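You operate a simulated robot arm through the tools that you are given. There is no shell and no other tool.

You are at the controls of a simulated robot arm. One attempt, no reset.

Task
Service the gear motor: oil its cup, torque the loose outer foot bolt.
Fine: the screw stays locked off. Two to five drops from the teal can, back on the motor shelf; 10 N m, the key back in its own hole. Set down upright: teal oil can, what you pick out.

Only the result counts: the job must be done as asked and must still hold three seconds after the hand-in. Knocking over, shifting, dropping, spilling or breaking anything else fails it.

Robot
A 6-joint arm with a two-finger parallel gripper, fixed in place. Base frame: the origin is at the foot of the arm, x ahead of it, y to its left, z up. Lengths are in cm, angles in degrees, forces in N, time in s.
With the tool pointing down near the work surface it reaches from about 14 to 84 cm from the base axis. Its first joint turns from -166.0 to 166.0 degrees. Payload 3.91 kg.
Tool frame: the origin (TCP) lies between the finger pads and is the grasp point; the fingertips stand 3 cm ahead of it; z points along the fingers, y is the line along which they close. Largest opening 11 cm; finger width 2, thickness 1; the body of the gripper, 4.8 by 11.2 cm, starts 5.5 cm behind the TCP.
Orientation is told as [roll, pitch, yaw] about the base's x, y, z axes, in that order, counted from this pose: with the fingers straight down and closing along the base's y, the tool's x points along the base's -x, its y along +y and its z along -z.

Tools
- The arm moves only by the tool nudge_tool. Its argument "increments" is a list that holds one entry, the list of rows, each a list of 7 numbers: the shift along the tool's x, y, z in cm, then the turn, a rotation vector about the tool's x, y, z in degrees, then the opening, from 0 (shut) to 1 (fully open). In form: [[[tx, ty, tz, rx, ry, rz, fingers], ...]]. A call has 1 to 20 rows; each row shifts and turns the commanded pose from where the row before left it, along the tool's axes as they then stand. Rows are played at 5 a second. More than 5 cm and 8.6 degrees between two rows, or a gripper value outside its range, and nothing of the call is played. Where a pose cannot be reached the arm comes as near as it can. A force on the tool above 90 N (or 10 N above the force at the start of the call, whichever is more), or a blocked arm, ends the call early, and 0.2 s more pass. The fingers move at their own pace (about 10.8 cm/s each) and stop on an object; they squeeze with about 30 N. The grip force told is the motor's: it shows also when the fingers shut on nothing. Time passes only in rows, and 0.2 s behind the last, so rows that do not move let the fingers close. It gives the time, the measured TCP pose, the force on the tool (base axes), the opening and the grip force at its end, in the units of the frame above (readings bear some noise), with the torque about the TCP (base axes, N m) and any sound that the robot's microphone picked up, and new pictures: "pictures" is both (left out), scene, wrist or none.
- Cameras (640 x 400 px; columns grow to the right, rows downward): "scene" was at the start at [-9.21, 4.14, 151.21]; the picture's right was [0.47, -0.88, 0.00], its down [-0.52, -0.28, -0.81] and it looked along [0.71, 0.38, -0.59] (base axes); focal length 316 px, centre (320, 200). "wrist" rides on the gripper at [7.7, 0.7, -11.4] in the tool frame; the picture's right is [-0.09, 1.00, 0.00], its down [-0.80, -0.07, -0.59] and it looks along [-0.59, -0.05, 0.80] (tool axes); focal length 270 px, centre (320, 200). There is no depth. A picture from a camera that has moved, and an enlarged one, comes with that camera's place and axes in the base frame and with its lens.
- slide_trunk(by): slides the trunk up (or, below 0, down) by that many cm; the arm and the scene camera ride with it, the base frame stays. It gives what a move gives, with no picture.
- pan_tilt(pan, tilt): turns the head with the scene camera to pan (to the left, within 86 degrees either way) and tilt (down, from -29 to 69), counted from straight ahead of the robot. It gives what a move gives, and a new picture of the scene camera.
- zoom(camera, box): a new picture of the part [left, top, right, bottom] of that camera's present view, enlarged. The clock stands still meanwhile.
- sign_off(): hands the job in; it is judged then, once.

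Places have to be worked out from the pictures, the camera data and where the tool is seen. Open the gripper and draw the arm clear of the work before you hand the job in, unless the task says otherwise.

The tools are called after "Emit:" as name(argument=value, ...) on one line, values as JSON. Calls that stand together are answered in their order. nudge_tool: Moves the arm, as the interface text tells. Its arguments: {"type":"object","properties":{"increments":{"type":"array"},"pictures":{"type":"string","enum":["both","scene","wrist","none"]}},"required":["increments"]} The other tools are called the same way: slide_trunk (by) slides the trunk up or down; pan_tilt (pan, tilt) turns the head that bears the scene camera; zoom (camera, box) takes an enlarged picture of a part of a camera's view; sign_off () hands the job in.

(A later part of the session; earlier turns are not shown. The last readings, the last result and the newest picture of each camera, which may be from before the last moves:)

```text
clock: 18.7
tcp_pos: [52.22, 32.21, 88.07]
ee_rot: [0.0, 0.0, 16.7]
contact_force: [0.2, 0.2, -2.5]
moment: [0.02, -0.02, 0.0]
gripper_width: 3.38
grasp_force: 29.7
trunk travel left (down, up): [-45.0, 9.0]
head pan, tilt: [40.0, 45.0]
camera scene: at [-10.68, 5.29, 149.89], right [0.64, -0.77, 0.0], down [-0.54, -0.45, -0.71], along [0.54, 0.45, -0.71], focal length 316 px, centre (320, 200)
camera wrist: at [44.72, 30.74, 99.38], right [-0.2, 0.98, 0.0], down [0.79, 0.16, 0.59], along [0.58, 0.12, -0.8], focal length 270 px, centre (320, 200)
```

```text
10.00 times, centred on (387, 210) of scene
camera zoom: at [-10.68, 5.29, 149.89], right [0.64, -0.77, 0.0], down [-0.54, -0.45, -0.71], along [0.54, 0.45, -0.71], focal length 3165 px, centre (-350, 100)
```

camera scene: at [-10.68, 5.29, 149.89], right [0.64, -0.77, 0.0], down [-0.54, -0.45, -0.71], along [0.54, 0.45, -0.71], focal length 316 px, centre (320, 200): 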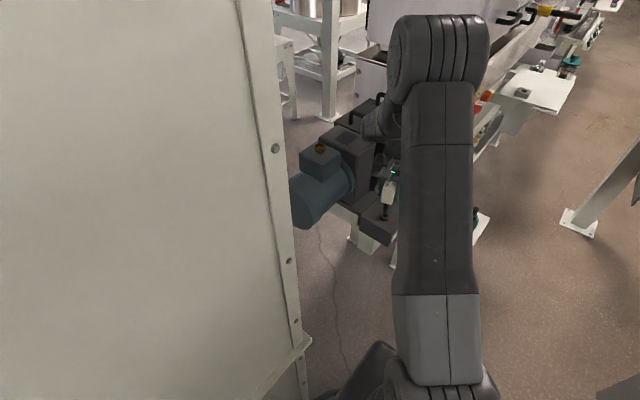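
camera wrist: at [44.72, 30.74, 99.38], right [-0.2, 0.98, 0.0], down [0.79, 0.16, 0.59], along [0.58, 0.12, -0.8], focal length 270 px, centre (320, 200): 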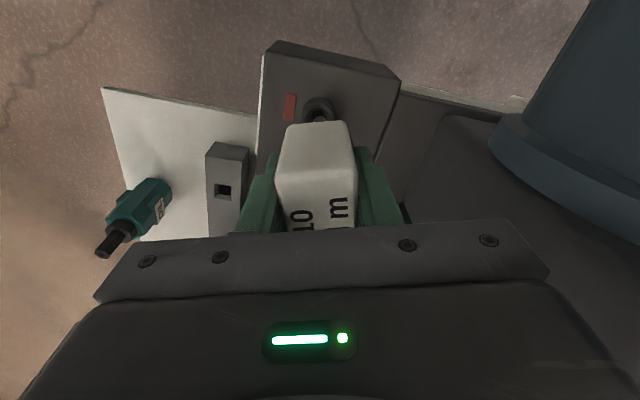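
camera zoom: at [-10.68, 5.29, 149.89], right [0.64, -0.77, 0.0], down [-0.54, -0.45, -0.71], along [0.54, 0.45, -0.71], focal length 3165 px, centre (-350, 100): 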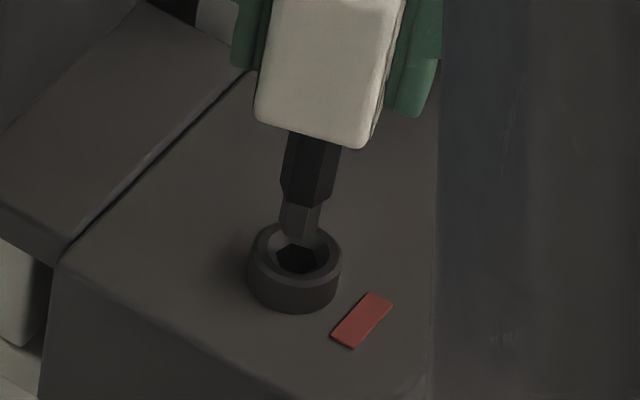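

The tip is just above the socket's conical recess and about 0.14 cm toward +y of the centre. I shift −0.14 along tool y and descend 0.6.

Emit:
nudge_tool(increments=[[[0, -0.14, 0, 0, 0, 0, 0], [0, 0, 0.3, 0, 0, 0, 0], [0, 0, 0.3, 0, 0, 0, 0], [0, 0, 0, 0, 0, 0, 0], [0, 0, 0, 0, 0, 0, 0]]], pictures="wrist")

Emit:
zoom(camera="wrist", box=[290, 90, 354, 130])

Emit:
zoom(camera="scene", box=[374, 190, 400, 230])

```text
clock: 19.9
tcp_pos: [52.38, 32.2, 87.26]
ee_rot: [0.0, 0.0, 16.7]
contact_force: [0.3, -1.0, -2.2]
moment: [0.0, -0.04, 0.01]
gripper_width: 3.39
grasp_force: 30.0
trunk travel left (down, up): [-45.0, 9.0]
head pan, tilt: [40.0, 45.0]
camera wrist: at [44.71, 30.65, 98.73], right [-0.2, 0.98, 0.0], down [0.79, 0.16, 0.59], along [0.58, 0.12, -0.8], focal length 270 px, centre (320, 200)
```

wrist: 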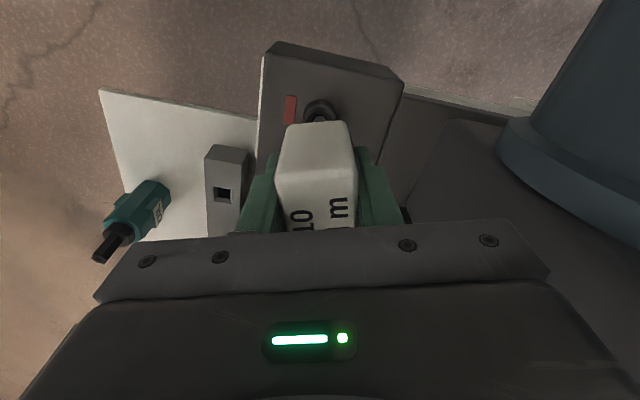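

```text
10.00 times, centred on (322, 110) of wrist
camera zoom: at [44.71, 30.65, 98.73], right [-0.2, 0.98, 0.0], down [0.79, 0.16, 0.59], along [0.58, 0.12, -0.8], focal length 2703 px, centre (300, 1100)
```

zoom: 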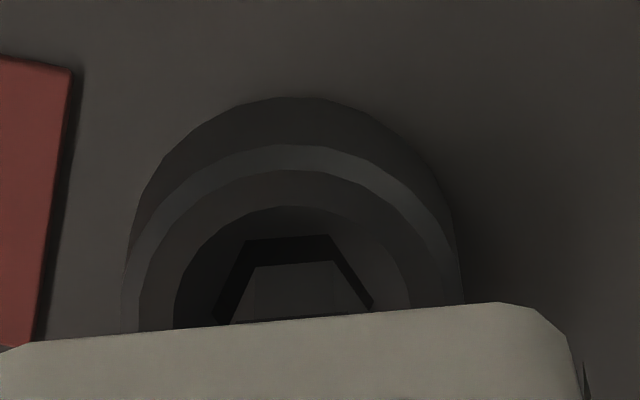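

```text
10.00 times, centred on (387, 210) of scene
camera zoom: at [-10.68, 5.29, 149.89], right [0.64, -0.77, 0.0], down [-0.54, -0.45, -0.71], along [0.54, 0.45, -0.71], focal length 3165 px, centre (-350, 100)
```

zoom: 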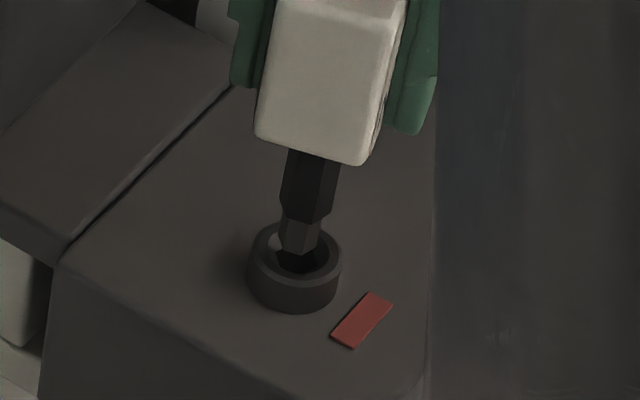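

The forward alignment now matches and the side error is about 0.04 cm. I correct that and lower gently into the socket, watching the force.

Emit:
nudge_tool(increments=[[[0, -0.04, 0.2, 0, 0, 0, 0], [0, 0, 0.2, 0, 0, 0, 0], [0, 0, 0.2, 0, 0, 0, 0], [0, 0, 0.2, 0, 0, 0, 0], [0, 0, 0, 0, 0, 0, 0]]], pictures="wrist")

Emit:
zoom(camera="wrist", box=[290, 90, 354, 130])

Emit:
zoom(camera="scene", box=[374, 190, 400, 230])

```text
clock: 21.1
tcp_pos: [52.24, 32.18, 86.49]
ee_rot: [0.0, -0.1, 16.6]
contact_force: [0.4, 0.5, -1.3]
moment: [-0.04, -0.03, 0.01]
gripper_width: 3.37
grasp_force: 30.1
trunk travel left (down, up): [-45.0, 9.0]
head pan, tilt: [40.0, 45.0]
camera wrist: at [44.67, 30.62, 97.94], right [-0.2, 0.98, 0.0], down [0.79, 0.16, 0.59], along [0.58, 0.12, -0.8], focal length 270 px, centre (320, 200)
```

wrist: 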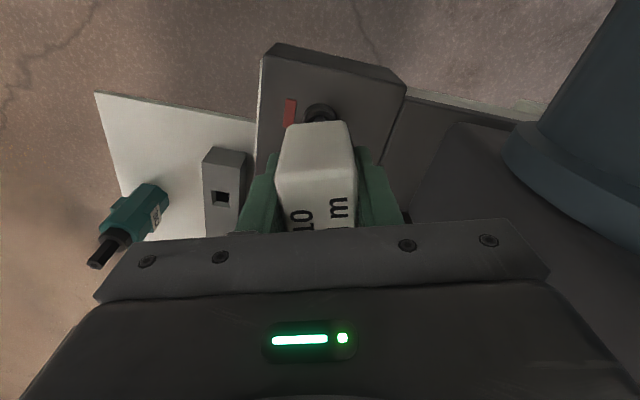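

```text
10.00 times, centred on (322, 110) of wrist
camera zoom: at [44.67, 30.62, 97.94], right [-0.2, 0.98, 0.0], down [0.79, 0.16, 0.59], along [0.58, 0.12, -0.8], focal length 2703 px, centre (300, 1100)
```

zoom: 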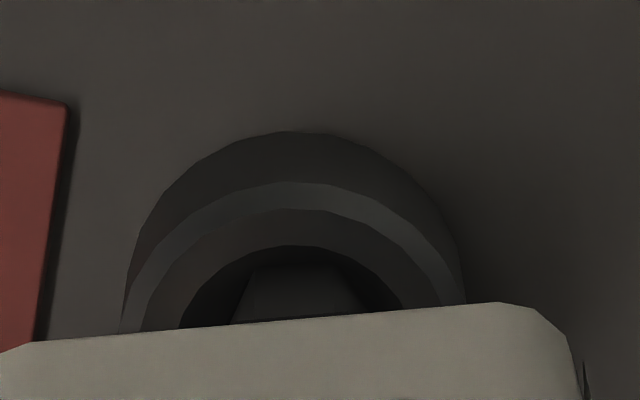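

```text
10.00 times, centred on (387, 210) of scene
camera zoom: at [-10.68, 5.29, 149.89], right [0.64, -0.77, 0.0], down [-0.54, -0.45, -0.71], along [0.54, 0.45, -0.71], focal length 3165 px, centre (-350, 100)
```

zoom: 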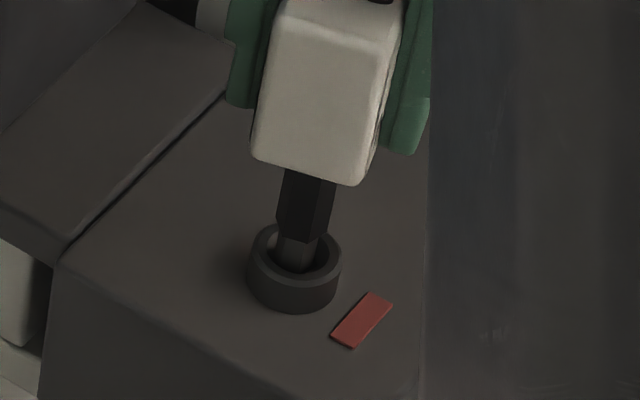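

There is no contact force yet and the tip is down inside the recess. I continue down.

Emit:
nudge_tool(increments=[[[0, 0, 0.2, 0, 0, 0, 0], [0, 0, 0.2, 0, 0, 0, 0], [0, 0, 0.2, 0, 0, 0, 0], [0, 0, 0, 0, 0, 0, 0]]], pictures="wrist")

Emit:
zoom(camera="scene", box=[374, 190, 400, 230])

```text
clock: 22.1
tcp_pos: [52.34, 32.14, 86.28]
ee_rot: [0.2, -0.4, 16.7]
contact_force: [10.9, -2.2, 28.1]
moment: [-0.18, -0.96, -0.01]
gripper_width: 3.37
grasp_force: 31.0
trunk travel left (down, up): [-45.0, 9.0]
head pan, tilt: [40.0, 45.0]
camera wrist: at [44.78, 30.55, 97.58], right [-0.2, 0.98, 0.0], down [0.78, 0.16, 0.6], along [0.59, 0.12, -0.8], focal length 270 px, centre (320, 200)
```

wrist: 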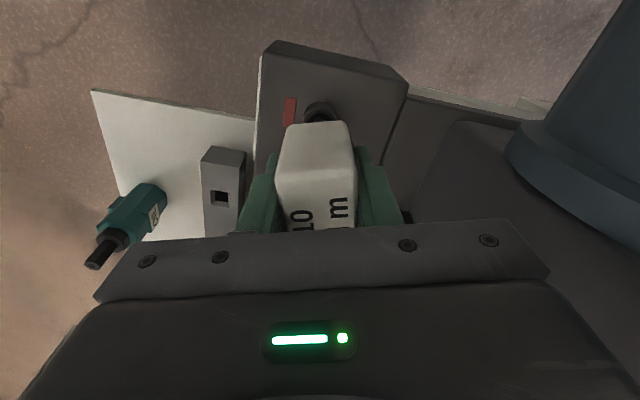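

```text
10.00 times, centred on (387, 210) of scene
camera zoom: at [-10.79, 5.11, 149.92], right [0.64, -0.77, 0.0], down [-0.54, -0.45, -0.71], along [0.54, 0.45, -0.71], focal length 3165 px, centre (-350, 100)
```

zoom: 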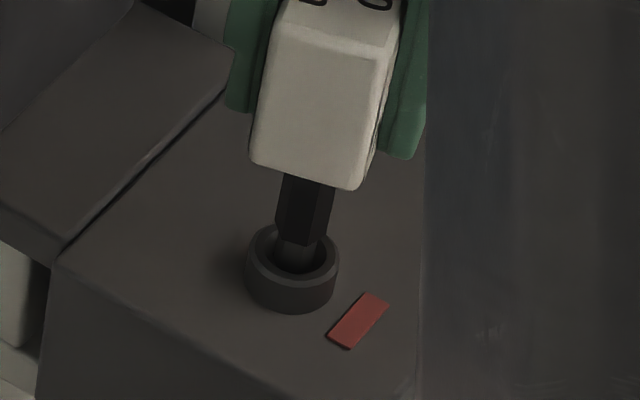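

Contact at 28 N with a +x push means the tip rode the near side of the cone. I back up 0.4, shift 0.15 forward and slightly −y, and try again.

Emit:
nudge_tool(increments=[[[0, 0, -0.4, 0, 0, 0, 0], [-0.15, -0.03, 0, 0, 0, 0, 0], [0, 0, 0, 0, 0, 0, 0], [0, 0, 0.15, 0, 0, 0, 0], [0, 0, 0.15, 0, 0, 0, 0], [0, 0, 0.1, 0, 0, 0, 0], [0, 0, 0, 0, 0, 0, 0]]], pictures="none")

```text
clock: 23.7
tcp_pos: [52.26, 32.11, 86.25]
ee_rot: [0.0, -0.1, 16.7]
contact_force: [-2.9, -3.0, 22.0]
moment: [-0.29, 0.32, -0.04]
gripper_width: 3.38
grasp_force: 30.0
trunk travel left (down, up): [-45.0, 9.0]
head pan, tilt: [40.0, 45.0]
```

The side forces nearly balance now (22 N down). I trim slightly −x/−y and wiggle a few degrees to let the hex drop in.

Emit:
nudge_tool(increments=[[[0.04, -0.03, 0, 0, 0, 0, 0], [0, 0, 0, 0, 0, -2, 0], [0, 0, 0, 0, 0, -2, 0], [0, 0, 0, 0, 0, 2, 0], [0, 0, 0, 0, 0, 2, 0], [0, 0, 0, 0, 0, 0, 0]]], pictures="none")

```text
clock: 25.1
tcp_pos: [52.27, 32.14, 86.19]
ee_rot: [0.1, -0.3, 16.8]
contact_force: [6.1, 2.4, 34.6]
moment: [0.27, -0.63, -0.01]
gripper_width: 3.38
grasp_force: 30.3
trunk travel left (down, up): [-45.0, 9.0]
head pan, tilt: [40.0, 45.0]
```

Emit:
nudge_tool(increments=[[[-0.025, 0.02, 0, 0, 0, 0, 0], [0, 0, 0, 0, 0, 2, 0], [0, 0, 0, 0, 0, 2, 0], [0, 0, 0, 0, 0, 0, 0]]], pictures="wrist")

Emit:
zoom(camera="wrist", box=[290, 90, 354, 130])

Emit:
zoom(camera="scene", box=[374, 190, 400, 230])

```text
clock: 26.1
tcp_pos: [52.3, 32.11, 86.24]
ee_rot: [0.1, -0.2, 12.7]
contact_force: [7.3, 0.0, 36.0]
moment: [-0.02, -0.72, -0.01]
gripper_width: 3.37
grasp_force: 29.5
trunk travel left (down, up): [-45.0, 9.0]
head pan, tilt: [40.0, 45.0]
camera wrist: at [44.62, 31.09, 97.57], right [-0.13, 0.99, 0.0], down [0.8, 0.1, 0.6], along [0.59, 0.08, -0.8], focal length 270 px, centre (320, 200)
```

wrist: 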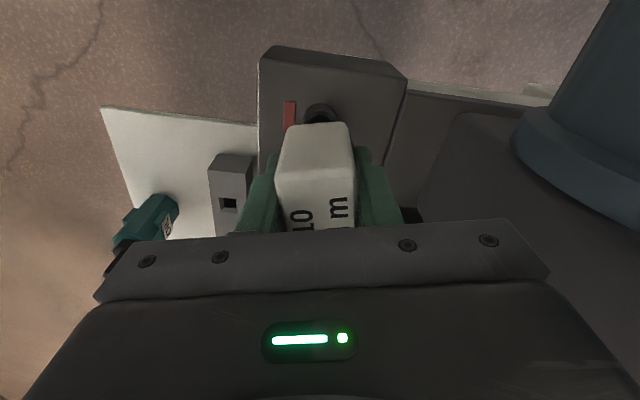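

```text
10.00 times, centred on (322, 110) of wrist
camera zoom: at [44.62, 31.09, 97.57], right [-0.13, 0.99, 0.0], down [0.8, 0.1, 0.6], along [0.59, 0.08, -0.8], focal length 2703 px, centre (300, 1100)
```

zoom: 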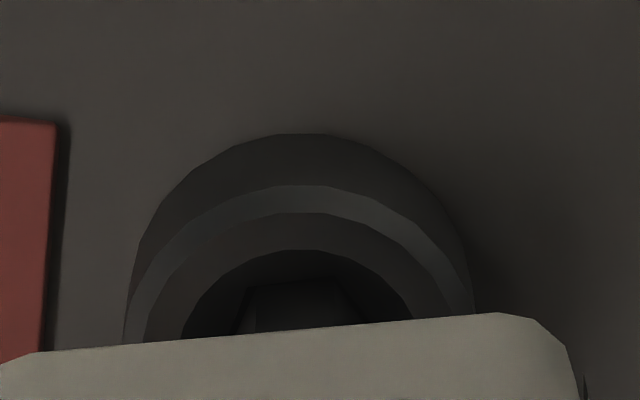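

```text
10.00 times, centred on (387, 210) of scene
camera zoom: at [-10.91, 5.09, 149.89], right [0.64, -0.77, 0.0], down [-0.54, -0.45, -0.71], along [0.54, 0.46, -0.71], focal length 3165 px, centre (-350, 100)
```

zoom: 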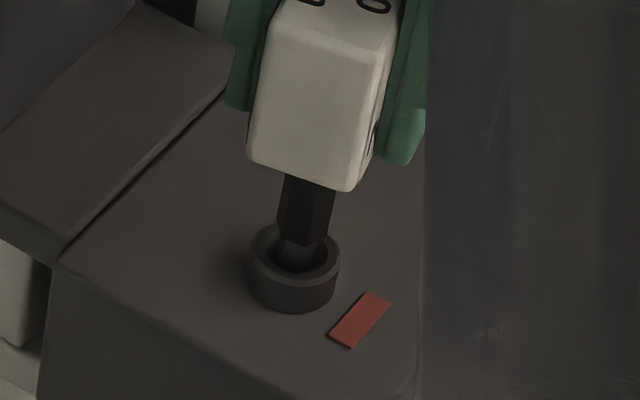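

The key has slid about 0.4 cm up in the grip without dropping in. I lift 0.9, restore the 16.7° yaw, and re-measure the tip against the hex.

Emit:
nudge_tool(increments=[[[0, 0, -0.5, 0, 0, 0, 0], [0, 0, -0.7, 0, 0, -4, 0], [0, 0, 0, 0, 0, 0, 0], [0, 0, 0, 0, 0, 0, 0]]], pictures="wrist")

Emit:
zoom(camera="wrist", box=[290, 90, 354, 130])

Emit:
zoom(camera="scene", box=[374, 190, 400, 230])

```text
clock: 27.1
tcp_pos: [52.48, 32.19, 87.11]
ee_rot: [0.0, 0.0, 16.7]
contact_force: [0.2, -0.4, -2.1]
moment: [-0.04, -0.03, -0.01]
gripper_width: 3.41
grasp_force: 30.0
trunk travel left (down, up): [-45.0, 9.0]
head pan, tilt: [40.0, 45.0]
camera wrist: at [44.81, 30.65, 98.51], right [-0.2, 0.98, 0.0], down [0.79, 0.16, 0.59], along [0.58, 0.12, -0.81], focal length 270 px, centre (320, 200)
```

wrist: 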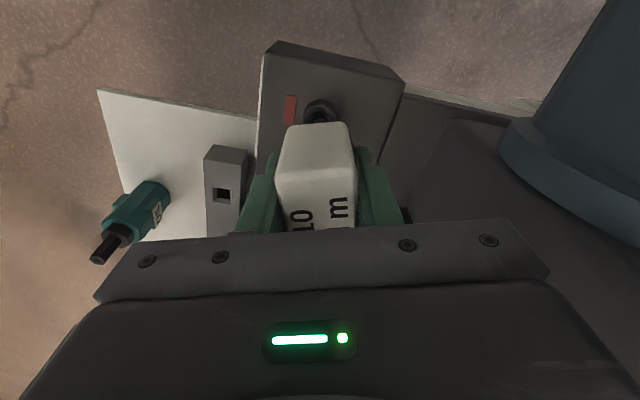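

```text
10.00 times, centred on (322, 110) of wrist
camera zoom: at [44.81, 30.65, 98.51], right [-0.2, 0.98, 0.0], down [0.79, 0.16, 0.59], along [0.58, 0.12, -0.81], focal length 2703 px, centre (300, 1100)
```

zoom: 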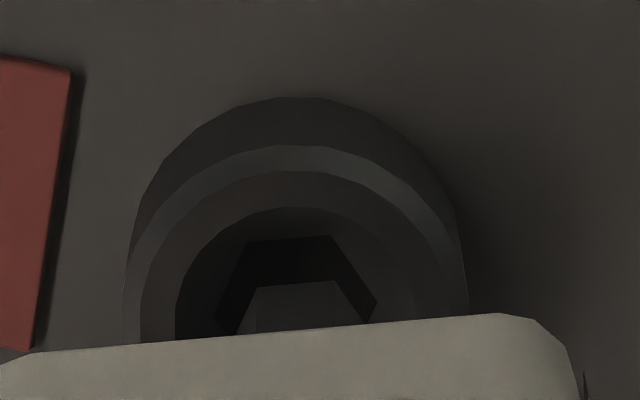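

```text
10.00 times, centred on (387, 210) of scene
camera zoom: at [-10.69, 5.3, 149.88], right [0.64, -0.77, 0.0], down [-0.54, -0.45, -0.71], along [0.54, 0.45, -0.71], focal length 3165 px, centre (-350, 100)
```

zoom: 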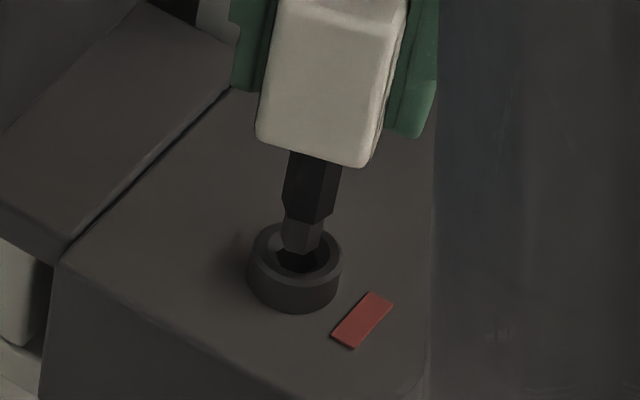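

The tip was tilted about 0.9° forward, which now aligns it in the forward direction; the side offset is still about 0.065 cm. I correct that and descend gently again.

Emit:
nudge_tool(increments=[[[0, -0.065, 0.2, 0, 0, 0, 0], [0, 0, 0.3, 0, 0, 0, 0], [0, 0, 0.2, 0, 0, 0, 0], [0, 0, 0.15, 0, 0, 0, 0], [0, 0, 0.1, 0, 0, 0, 0], [0, 0, 0, 0, 0, 0, 0]]], pictures="none")

```text
clock: 28.5
tcp_pos: [52.45, 32.11, 86.27]
ee_rot: [0.0, 0.0, 16.7]
contact_force: [-4.1, 0.7, 4.3]
moment: [0.04, 0.29, -0.02]
gripper_width: 3.41
grasp_force: 29.9
trunk travel left (down, up): [-45.0, 9.0]
head pan, tilt: [40.0, 45.0]
```

Light contact now pushes −x, so I ease 0.05 back and press slightly.

Emit:
nudge_tool(increments=[[[0.05, 0, 0, 0, 0, 0, 0], [0, 0, 0.15, 0, 0, 0, 0], [0, 0, 0, 0, 0, 0, 0]]], pictures="none")

```text
clock: 29.3
tcp_pos: [52.26, 32.17, 86.25]
ee_rot: [0.0, -0.2, 16.6]
contact_force: [-2.2, 3.2, 13.7]
moment: [0.27, 0.17, 0.0]
gripper_width: 3.39
grasp_force: 29.7
trunk travel left (down, up): [-45.0, 9.0]
head pan, tilt: [40.0, 45.0]
```

Emit:
nudge_tool(increments=[[[0.02, 0.035, 0, 0, 0, 0, 0], [0, 0, 0.1, 0, 0, 0, 0], [0, 0, 0, 0, 0, 0, 0]]], pictures="none")

```text
clock: 30.1
tcp_pos: [52.33, 32.12, 86.17]
ee_rot: [0.1, -0.3, 16.7]
contact_force: [0.7, 4.8, 29.3]
moment: [0.42, -0.14, 0.0]
gripper_width: 3.38
grasp_force: 30.1
trunk travel left (down, up): [-45.0, 9.0]
head pan, tilt: [40.0, 45.0]
```

Emit:
nudge_tool(increments=[[[0, 0.04, -0.1, 0, 0, 0, 0], [0, 0, 0, 0, 0, 0, 0]]], pictures="wrist")

Emit:
zoom(camera="wrist", box=[298, 104, 346, 134])

Emit:
zoom(camera="scene", box=[380, 206, 396, 222])

```text
clock: 30.7
tcp_pos: [52.42, 32.11, 86.07]
ee_rot: [0.0, -0.1, 16.6]
contact_force: [5.9, 7.2, 29.3]
moment: [0.58, -0.54, -0.01]
gripper_width: 3.38
grasp_force: 30.0
trunk travel left (down, up): [-45.0, 9.0]
head pan, tilt: [40.0, 45.0]
camera wrist: at [44.7, 30.53, 97.56], right [-0.2, 0.98, 0.0], down [0.79, 0.16, 0.6], along [0.59, 0.12, -0.8], focal length 270 px, centre (320, 200)
```

wrist: 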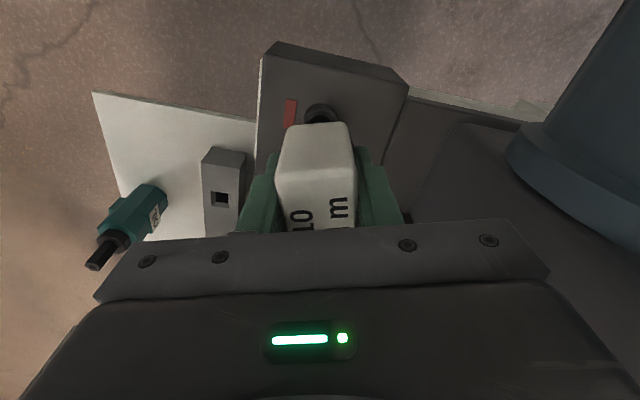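

```text
13.33 times, centred on (322, 119) of wrist
camera zoom: at [44.7, 30.53, 97.56], right [-0.2, 0.98, 0.0], down [0.79, 0.16, 0.6], along [0.59, 0.12, -0.8], focal length 3604 px, centre (293, 1280)
```

zoom: 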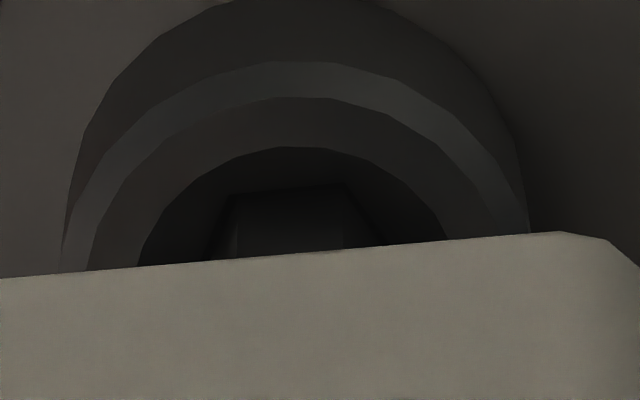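

```text
16.00 times, centred on (388, 214) of scene
camera zoom: at [-10.88, 5.2, 149.89], right [0.64, -0.77, 0.0], down [-0.54, -0.45, -0.71], along [0.54, 0.45, -0.71], focal length 5065 px, centre (-768, -24)
```

zoom: 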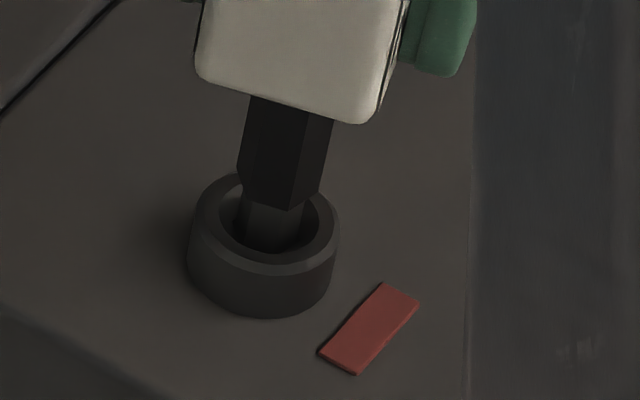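

Alignment looks right within a few hundredths of a centimetre, so this needs a fine search. I ease the pressure to about 10 N and do a small spiral with slight rotary dither.

Emit:
nudge_tool(increments=[[[0, 0, -0.18, 0, 0, 0, 0], [0.03, 0, 0, 0, 0, 3, 0], [0, 0.03, 0, 0, 0, -6, 0], [-0.03, 0, 0, 0, 0, 6, 0], [-0.03, 0, 0, 0, 0, -6, 0], [0, -0.03, 0, 0, 0, 6, 0], [0, -0.03, 0, 0, 0, -6, 0], [0.03, 0, 0, 0, 0, 6, 0], [0.03, 0, 0, 0, 0, -6, 0], [0.03, 0, 0, 0, 0, 6, 0], [0, 0.03, 0, 0, 0, -6, 0], [0, 0.03, 0, 0, 0, 6, 0], [0, 0.03, 0, 0, 0, -6, 0], [-0.06, -0.06, 0, 0, 0, 3, 0], [0, 0, 0, 0, 0, 0, 0]]], pictures="none")

```text
clock: 33.9
tcp_pos: [52.26, 32.22, 86.15]
ee_rot: [0.0, 0.0, 16.7]
contact_force: [-1.2, -1.5, -1.9]
moment: [-0.15, 0.06, 0.03]
gripper_width: 3.39
grasp_force: 29.8
trunk travel left (down, up): [-45.0, 9.0]
head pan, tilt: [40.0, 45.0]
```

The vertical load has vanished, so the tip may have dropped in. I press down in small steps to confirm.

Emit:
nudge_tool(increments=[[[0, 0, 0.15, 0, 0, 0, 0], [0, 0, 0.15, 0, 0, 0, 0], [0, 0, 0, 0, 0, 0, 0]]], pictures="wrist")

Emit:
zoom(camera="wrist", box=[298, 104, 346, 134])

```text
clock: 34.7
tcp_pos: [52.27, 32.12, 86.06]
ee_rot: [0.0, -0.2, 16.7]
contact_force: [-2.3, -2.9, 15.9]
moment: [-0.22, 0.11, -0.04]
gripper_width: 3.39
grasp_force: 31.0
trunk travel left (down, up): [-45.0, 9.0]
head pan, tilt: [40.0, 45.0]
camera wrist: at [44.69, 30.55, 97.48], right [-0.2, 0.98, 0.0], down [0.79, 0.16, 0.6], along [0.58, 0.12, -0.8], focal length 270 px, centre (320, 200)
```

wrist: 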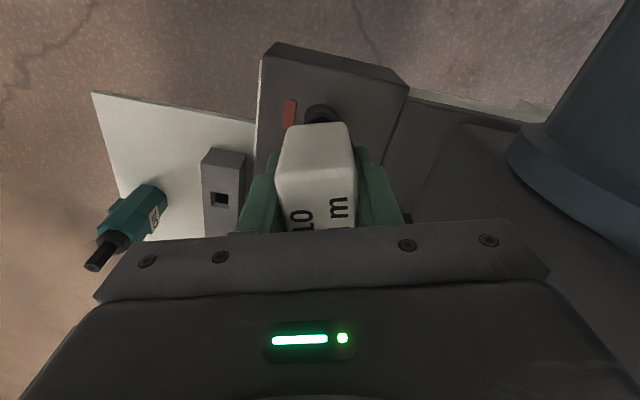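

```text
13.33 times, centred on (322, 119) of wrist
camera zoom: at [44.69, 30.55, 97.48], right [-0.2, 0.98, 0.0], down [0.79, 0.16, 0.6], along [0.58, 0.12, -0.8], focal length 3604 px, centre (293, 1280)
```

zoom: 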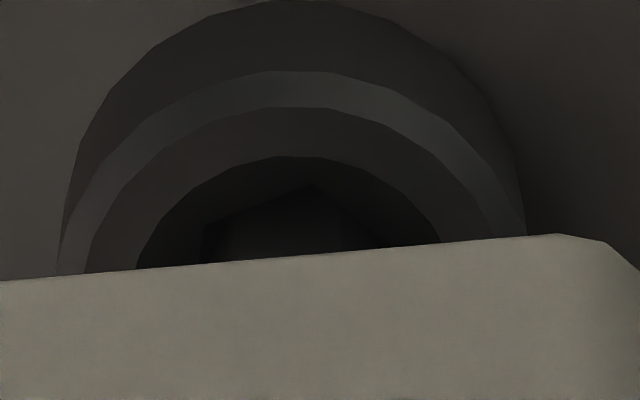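

The socket hex now looks rotated, since the loose bolt turned with the dither. I lift 1 cm to see its new orientation.

Emit:
nudge_tool(increments=[[[0, 0, -0.6, 0, 0, 0, 0], [0, 0, -0.7, 0, 0, 0, 0], [0, 0, 0, 0, 0, 0, 0], [0, 0, 0, 0, 0, 0, 0]]], pictures="wrist")

Emit:
zoom(camera="wrist", box=[290, 90, 354, 130])

Emit:
zoom(camera="scene", box=[380, 200, 400, 225])

```text
clock: 35.7
tcp_pos: [52.4, 32.28, 87.26]
ee_rot: [0.0, 0.1, 16.7]
contact_force: [0.9, 0.5, -2.0]
moment: [0.0, 0.04, 0.0]
gripper_width: 3.39
grasp_force: 29.6
trunk travel left (down, up): [-45.0, 9.0]
head pan, tilt: [40.0, 45.0]
camera wrist: at [44.75, 30.68, 98.63], right [-0.2, 0.98, 0.0], down [0.79, 0.16, 0.59], along [0.58, 0.12, -0.8], focal length 270 px, centre (320, 200)
```

wrist: 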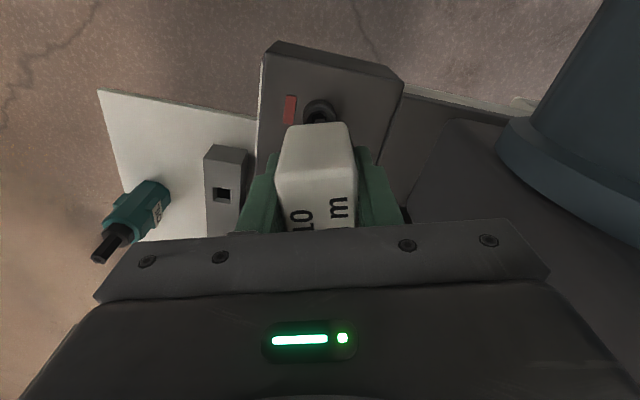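

```text
10.00 times, centred on (322, 110) of wrist
camera zoom: at [44.75, 30.68, 98.63], right [-0.2, 0.98, 0.0], down [0.79, 0.16, 0.59], along [0.58, 0.12, -0.8], focal length 2703 px, centre (300, 1100)
```

zoom: 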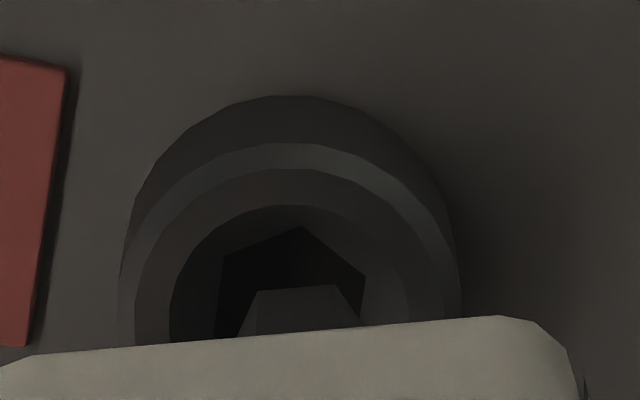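

```text
16.00 times, centred on (390, 212) of scene
camera zoom: at [-10.68, 5.3, 149.89], right [0.64, -0.77, 0.0], down [-0.54, -0.45, -0.71], along [0.54, 0.45, -0.71], focal length 5065 px, centre (-800, 0)
```

zoom: 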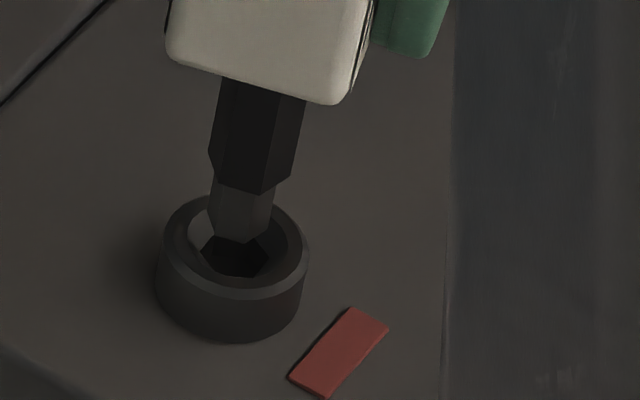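

The bolt has turned about 17° further counter-clockwise. I rotate the key to match, to yaw about 33.9°, and look again.

Emit:
nudge_tool(increments=[[[0, 0, 0, 0, 0, -8.5, 0], [0, 0, 0, 0, 0, -8.5, 0], [0, 0, 0, 0, 0, 0, 0], [0, 0, 0, 0, 0, 0, 0]]], pictures="wrist")

Emit:
zoom(camera="wrist", box=[290, 90, 354, 130])

Emit:
zoom(camera="scene", box=[380, 200, 400, 225])

```text
clock: 36.7
tcp_pos: [52.37, 32.21, 87.22]
ee_rot: [0.1, 0.0, 33.7]
contact_force: [-0.1, 0.1, -2.3]
moment: [0.01, -0.02, -0.02]
gripper_width: 3.36
grasp_force: 29.6
trunk travel left (down, up): [-45.0, 9.0]
head pan, tilt: [40.0, 45.0]
camera wrist: at [45.52, 28.49, 98.67], right [-0.48, 0.88, 0.0], down [0.71, 0.39, 0.59], along [0.52, 0.28, -0.8], focal length 270 px, centre (320, 200)
```

wrist: 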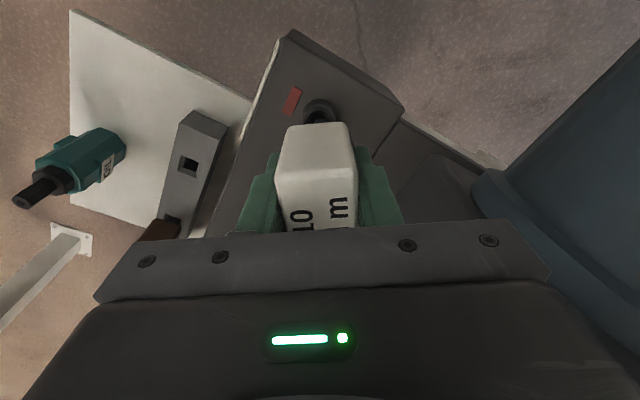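

```text
10.00 times, centred on (322, 110) of wrist
camera zoom: at [45.52, 28.49, 98.67], right [-0.48, 0.88, 0.0], down [0.71, 0.39, 0.59], along [0.52, 0.28, -0.8], focal length 2703 px, centre (300, 1100)
```

zoom: 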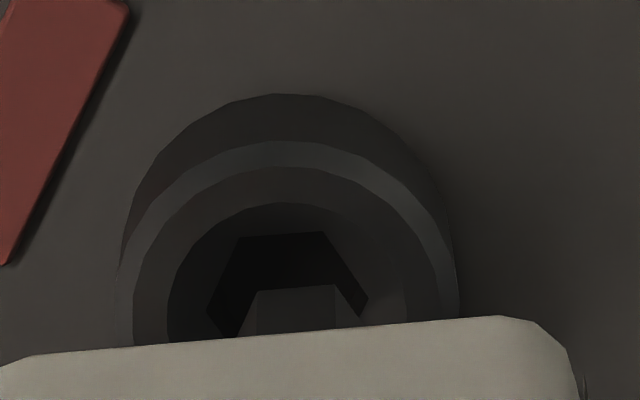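

```text
16.00 times, centred on (390, 212) of scene
camera zoom: at [-10.68, 5.29, 149.89], right [0.64, -0.77, 0.0], down [-0.54, -0.45, -0.71], along [0.54, 0.45, -0.71], focal length 5065 px, centre (-800, 0)
```

zoom: 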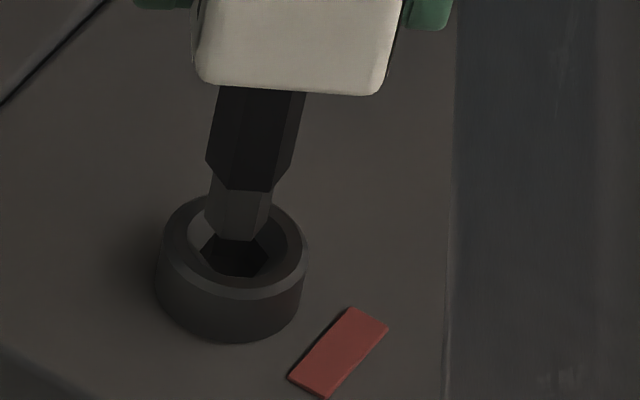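

Yaw matches now, with the socket 0.13 cm to the −side and about 0.03 back. I correct, lower slowly, and read the force at first touch.

Emit:
nudge_tool(increments=[[[0.04, -0.127, 0, 0, 0, 0, 0], [0, 0, 0.4, 0, 0, 0, 0], [0, 0, 0.3, 0, 0, 0, 0], [0, 0, 0.2, 0, 0, 0, 0], [0, 0, 0.2, 0, 0, 0, 0], [0, 0, 0, 0, 0, 0, 0]]], pictures="none")

```text
clock: 38.1
tcp_pos: [52.29, 32.03, 86.27]
ee_rot: [0.0, -0.2, 33.7]
contact_force: [-1.0, 2.1, 5.9]
moment: [0.17, 0.09, -0.01]
gripper_width: 3.38
grasp_force: 29.7
trunk travel left (down, up): [-45.0, 9.0]
head pan, tilt: [40.0, 45.0]
```

Emit:
nudge_tool(increments=[[[0, 0.035, 0, 0, 0, 0, 0], [0, 0, 0.12, 0, 0, 0, 0], [0, 0, 0, 0, 0, 0, 0]]], pictures="wrist")

Emit:
zoom(camera="wrist", box=[298, 104, 346, 134])

Emit:
zoom(camera="scene", box=[380, 200, 400, 225])

```text
clock: 38.9
tcp_pos: [52.43, 32.1, 86.19]
ee_rot: [-0.1, -0.3, 33.7]
contact_force: [-1.1, 4.5, 19.5]
moment: [0.43, 0.12, 0.02]
gripper_width: 3.39
grasp_force: 30.2
trunk travel left (down, up): [-45.0, 9.0]
head pan, tilt: [40.0, 45.0]
camera wrist: at [45.49, 28.32, 97.57], right [-0.48, 0.88, 0.0], down [0.7, 0.38, 0.6], along [0.52, 0.29, -0.8], focal length 270 px, centre (320, 200)
```

wrist: 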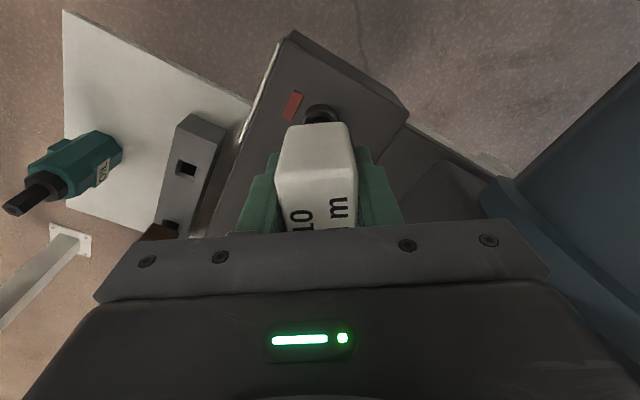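

```text
13.33 times, centred on (322, 119) of wrist
camera zoom: at [45.49, 28.32, 97.57], right [-0.48, 0.88, 0.0], down [0.7, 0.38, 0.6], along [0.52, 0.29, -0.8], focal length 3604 px, centre (293, 1280)
```

zoom: 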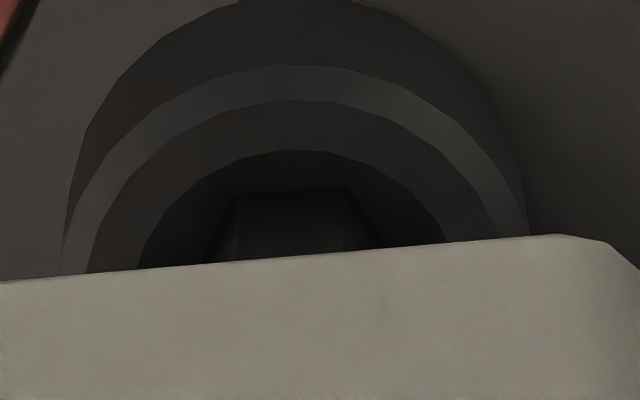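

```text
16.00 times, centred on (390, 212) of scene
camera zoom: at [-10.89, 5.23, 149.9], right [0.64, -0.77, 0.0], down [-0.54, -0.45, -0.71], along [0.54, 0.45, -0.71], focal length 5065 px, centre (-800, 0)
```

zoom: 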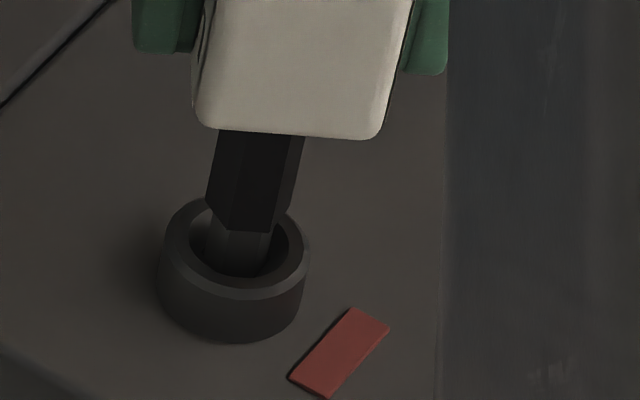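

The tip is at the hex plane and the reaction still pushes +y. I follow it with lighter pressure.

Emit:
nudge_tool(increments=[[[0, 0, -0.1, 0, 0, 0, 0], [-0.028, 0.042, 0, 0, 0, 0, 0], [0, 0, 0.05, 0, 0, 0, 0], [0, 0, 0, 0, 0, 0, 0]]], pictures="none")

```text
clock: 39.9
tcp_pos: [52.32, 31.99, 86.18]
ee_rot: [-0.1, -0.1, 33.6]
contact_force: [1.0, 3.1, 18.0]
moment: [0.31, -0.19, -0.01]
gripper_width: 3.38
grasp_force: 29.7
trunk travel left (down, up): [-45.0, 9.0]
head pan, tilt: [40.0, 45.0]
```

Emit:
nudge_tool(increments=[[[-0.036, 0.036, 0, 0, 0, 0, 0], [0, 0, 0, 0, 0, 1, 0], [0, 0, 0, 0, 0, -2, 0], [0, 0, 0, 0, 0, 1, 0], [0, 0, 0, 0, 0, 0, 0]]], pictures="none")

```text
clock: 41.1
tcp_pos: [52.33, 32.05, 86.22]
ee_rot: [0.1, -0.2, 33.6]
contact_force: [3.6, -0.7, 20.4]
moment: [-0.04, -0.31, 0.0]
gripper_width: 3.37
grasp_force: 30.4
trunk travel left (down, up): [-45.0, 9.0]
head pan, tilt: [40.0, 45.0]
```

Emit:
nudge_tool(increments=[[[-0.033, -0.022, 0, 0, 0, 0, 0], [0, 0, 0.05, 0, 0, 1, 0], [0, 0, 0, 0, 0, -2, 0], [0, 0, 0, 0, 0, 1, 0], [0, 0, 0, 0, 0, 0, 0]]], pictures="none")

```text
clock: 42.3
tcp_pos: [52.28, 32.05, 86.21]
ee_rot: [-0.1, -0.2, 33.7]
contact_force: [2.7, -4.8, 28.7]
moment: [-0.34, -0.32, -0.02]
gripper_width: 3.38
grasp_force: 30.3
trunk travel left (down, up): [-45.0, 9.0]
head pan, tilt: [40.0, 45.0]
```

It is still not dropping. I lift and take strong close-ups of the tip and socket from both cameras to recheck the hex alignment.

Emit:
nudge_tool(increments=[[[0, 0, -0.7, 0, 0, 0, 0], [0, 0, -0.8, 0, 0, 0, 0], [0, 0, 0, 0, 0, 0, 0], [0, 0, 0, 0, 0, 0, 0]]], pictures="wrist")

Emit:
zoom(camera="wrist", box=[300, 98, 340, 123])

Emit:
zoom(camera="scene", box=[383, 202, 397, 220])

```text
clock: 43.3
tcp_pos: [52.37, 32.11, 87.31]
ee_rot: [0.0, 0.1, 33.6]
contact_force: [0.6, 0.5, -2.3]
moment: [0.0, -0.01, 0.0]
gripper_width: 3.37
grasp_force: 29.9
trunk travel left (down, up): [-45.0, 9.0]
head pan, tilt: [40.0, 45.0]
camera wrist: at [45.7, 28.41, 98.84], right [-0.48, 0.88, 0.0], down [0.71, 0.39, 0.59], along [0.52, 0.28, -0.8], focal length 270 px, centre (320, 200)
```

wrist: 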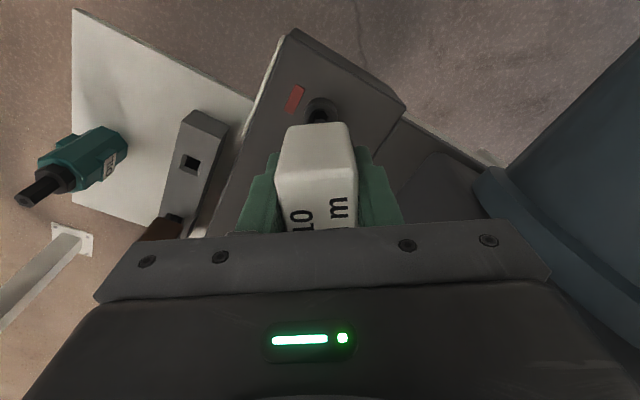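

```text
16.00 times, centred on (320, 110) of wrist
camera zoom: at [45.7, 28.41, 98.84], right [-0.48, 0.88, 0.0], down [0.71, 0.39, 0.59], along [0.52, 0.28, -0.8], focal length 4325 px, centre (320, 1632)
```

zoom: 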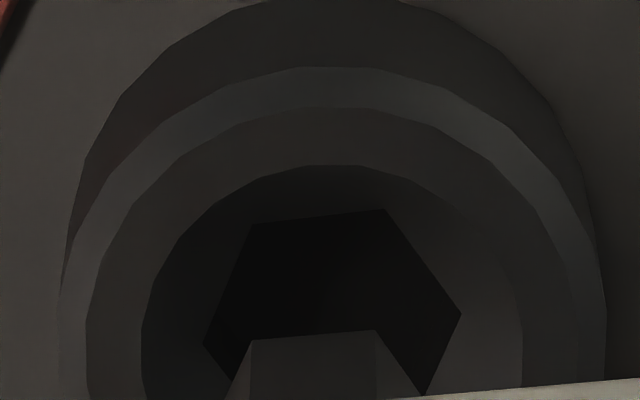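

```text
16.00 times, centred on (390, 211) of scene
camera zoom: at [-10.68, 5.3, 149.89], right [0.64, -0.77, 0.0], down [-0.54, -0.45, -0.71], along [0.54, 0.45, -0.71], focal length 5065 px, centre (-800, 24)
```

zoom: 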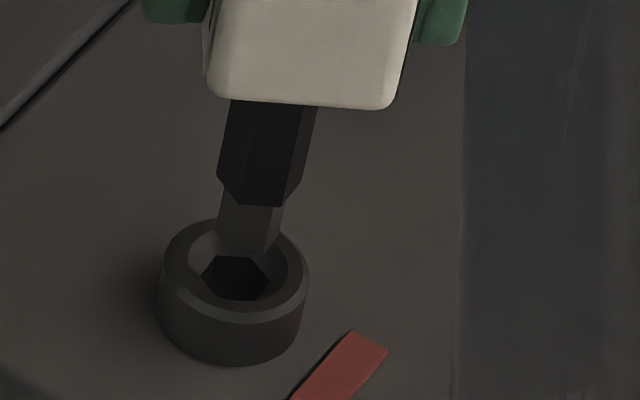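

The socket is about 2° further counter-clockwise, and the tip sits about 0.14 too far forward and 0.04 too far to −r. I correct these, go down 0.6, and re-image at close range.

Emit:
nudge_tool(increments=[[[0.125, 0.05, 0, 0, 0, -2, 0], [0, 0, 0.35, 0, 0, 0, 0], [0, 0, 0.3, 0, 0, 0, 0], [0, 0, 0, 0, 0, 0, 0], [0, 0, 0, 0, 0, 0, 0], [0, 0, 0, 0, 0, 0, 0]]], pictures="wrist")

Emit:
zoom(camera="wrist", box=[300, 98, 340, 123])

Emit:
zoom(camera="scene", box=[383, 202, 397, 220])

```text
clock: 44.7
tcp_pos: [52.23, 32.13, 86.9]
ee_rot: [-0.1, 0.0, 35.8]
contact_force: [-0.3, 0.0, -2.6]
moment: [0.0, 0.01, -0.01]
gripper_width: 3.38
grasp_force: 30.2
trunk travel left (down, up): [-45.0, 9.0]
head pan, tilt: [40.0, 45.0]
camera wrist: at [45.67, 28.19, 98.23], right [-0.51, 0.86, 0.0], down [0.69, 0.41, 0.59], along [0.51, 0.3, -0.8], focal length 270 px, centre (320, 200)
```

wrist: 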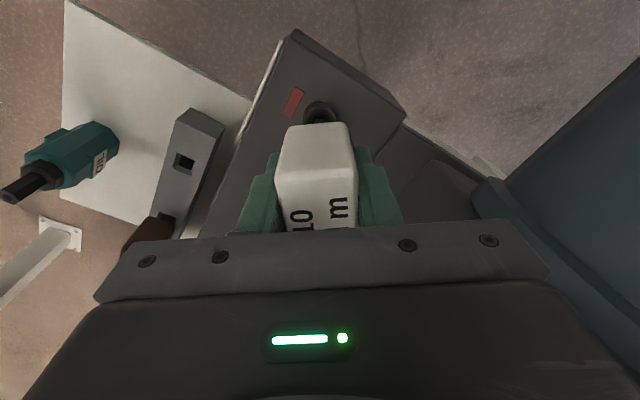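

```text
16.00 times, centred on (320, 110) of wrist
camera zoom: at [45.67, 28.19, 98.23], right [-0.51, 0.86, 0.0], down [0.69, 0.41, 0.59], along [0.51, 0.3, -0.8], focal length 4325 px, centre (320, 1632)
```

zoom: 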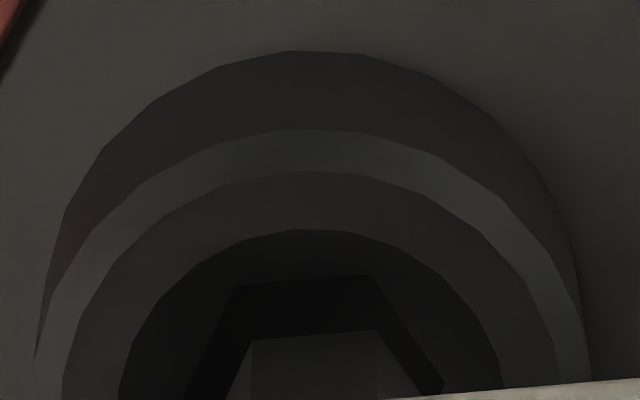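

```text
16.00 times, centred on (390, 211) of scene
camera zoom: at [-10.68, 5.29, 149.89], right [0.64, -0.77, 0.0], down [-0.54, -0.45, -0.71], along [0.54, 0.45, -0.71], focal length 5065 px, centre (-800, 24)
```

zoom: 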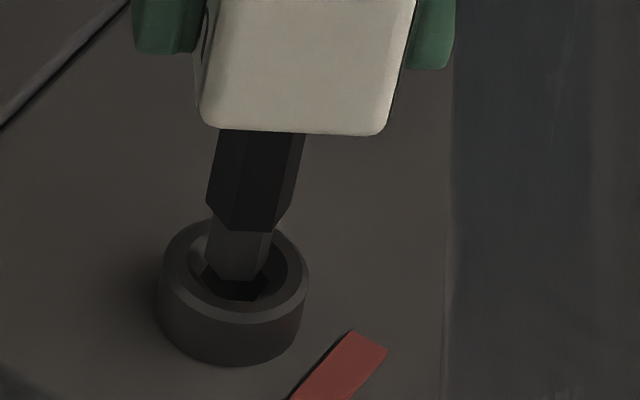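

Emit:
nudge_tool(increments=[[[0.054, -0.045, 0, 0, 0, 0, 0], [0, 0, 0.2, 0, 0, 0, 0], [0, 0, 0.15, 0, 0, 0, 0], [0, 0, 0, 0, 0, 0, 0], [0, 0, 0, 0, 0, 0, 0], [0, 0, 0, 0, 0, 0, 0]]], pictures="wrist")

Emit:
zoom(camera="wrist", box=[300, 103, 340, 128])

Emit:
zoom(camera="scene", box=[383, 202, 397, 220])

```text
clock: 46.1
tcp_pos: [52.32, 32.05, 86.43]
ee_rot: [0.0, 0.0, 35.7]
contact_force: [-0.7, 0.2, -1.4]
moment: [-0.01, 0.0, 0.01]
gripper_width: 3.4
grasp_force: 29.7
trunk travel left (down, up): [-45.0, 9.0]
head pan, tilt: [40.0, 45.0]
camera wrist: at [45.6, 28.17, 97.85], right [-0.51, 0.86, 0.0], down [0.69, 0.41, 0.59], along [0.51, 0.3, -0.8], focal length 270 px, centre (320, 200)
```

wrist: 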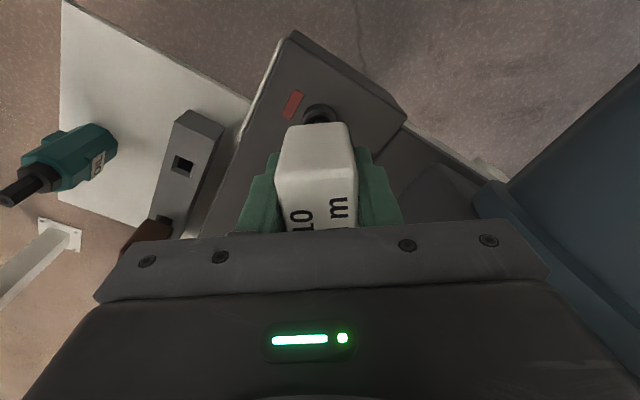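

```text
16.00 times, centred on (320, 116) of wrist
camera zoom: at [45.6, 28.17, 97.85], right [-0.51, 0.86, 0.0], down [0.69, 0.41, 0.59], along [0.51, 0.3, -0.8], focal length 4325 px, centre (320, 1552)
```

zoom: 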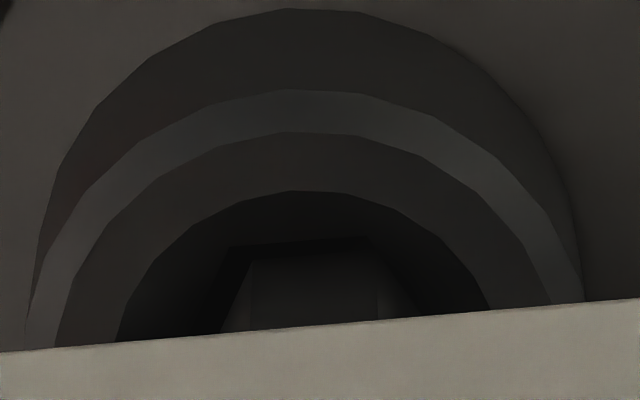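

```text
16.00 times, centred on (390, 211) of scene
camera zoom: at [-10.68, 5.29, 149.89], right [0.64, -0.77, 0.0], down [-0.54, -0.45, -0.71], along [0.54, 0.45, -0.71], focal length 5065 px, centre (-800, 24)
```

zoom: 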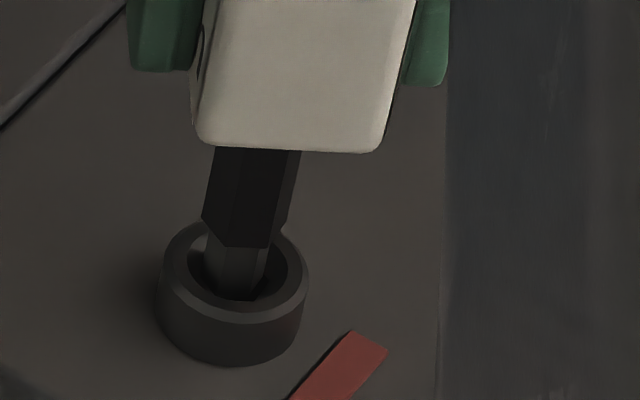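

Emit:
nudge_tool(increments=[[[-0.015, -0.08, 0, 0, 0, 0, 0], [0, 0, 0, 0, 0, 0, 0], [0, 0, 0, 0, 0, 0, 0], [0, 0, 0, 0, 0, 0, 0]]], pictures="wrist")

Emit:
zoom(camera="wrist", box=[300, 103, 340, 128])

```text
clock: 47.1
tcp_pos: [52.33, 32.04, 86.41]
ee_rot: [0.0, 0.0, 35.7]
contact_force: [-0.3, 0.6, -1.7]
moment: [-0.04, 0.0, -0.01]
gripper_width: 3.38
grasp_force: 29.6
trunk travel left (down, up): [-45.0, 9.0]
head pan, tilt: [40.0, 45.0]
camera wrist: at [45.67, 28.09, 97.89], right [-0.51, 0.86, 0.0], down [0.69, 0.41, 0.59], along [0.51, 0.3, -0.8], focal length 270 px, centre (320, 200)
```

wrist: 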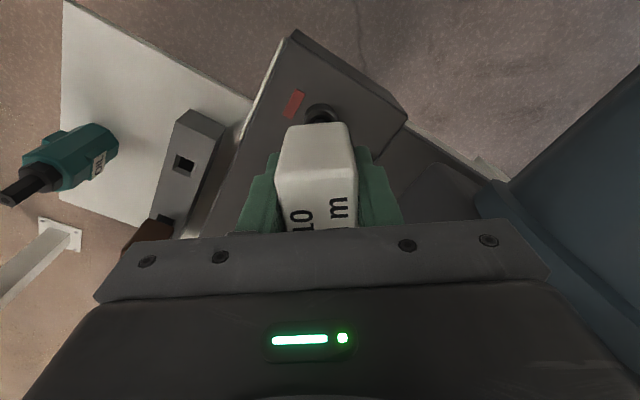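

```text
16.00 times, centred on (320, 116) of wrist
camera zoom: at [45.67, 28.09, 97.89], right [-0.51, 0.86, 0.0], down [0.69, 0.41, 0.59], along [0.51, 0.3, -0.8], focal length 4325 px, centre (320, 1552)
```

zoom: 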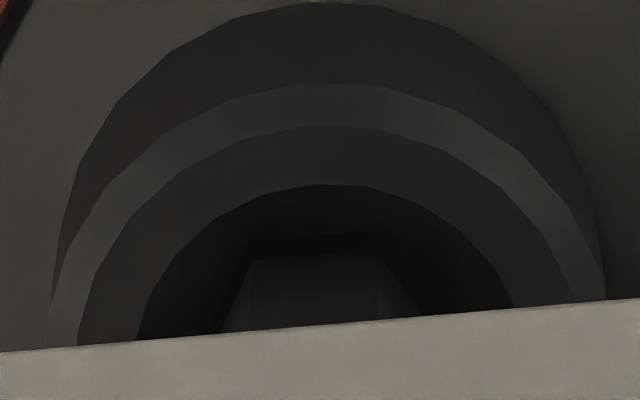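

Nearly centred now, about 0.03 cm past on the side. I trim 0.025 and descend into contact.

Emit:
nudge_tool(increments=[[[0, 0.027, 0, 0, 0, 0, 0], [0, 0, 0.12, 0, 0, 0, 0], [0, 0, 0.12, 0, 0, 0, 0], [0, 0, 0.12, 0, 0, 0, 0], [0, 0, 0, 0, 0, 0, 0]]], pictures="none")

```text
clock: 48.3
tcp_pos: [52.31, 32.04, 86.18]
ee_rot: [0.0, -0.2, 35.7]
contact_force: [1.7, 0.6, 1.7]
moment: [0.04, -0.11, -0.01]
gripper_width: 3.4
grasp_force: 29.9
trunk travel left (down, up): [-45.0, 9.0]
head pan, tilt: [40.0, 45.0]
```

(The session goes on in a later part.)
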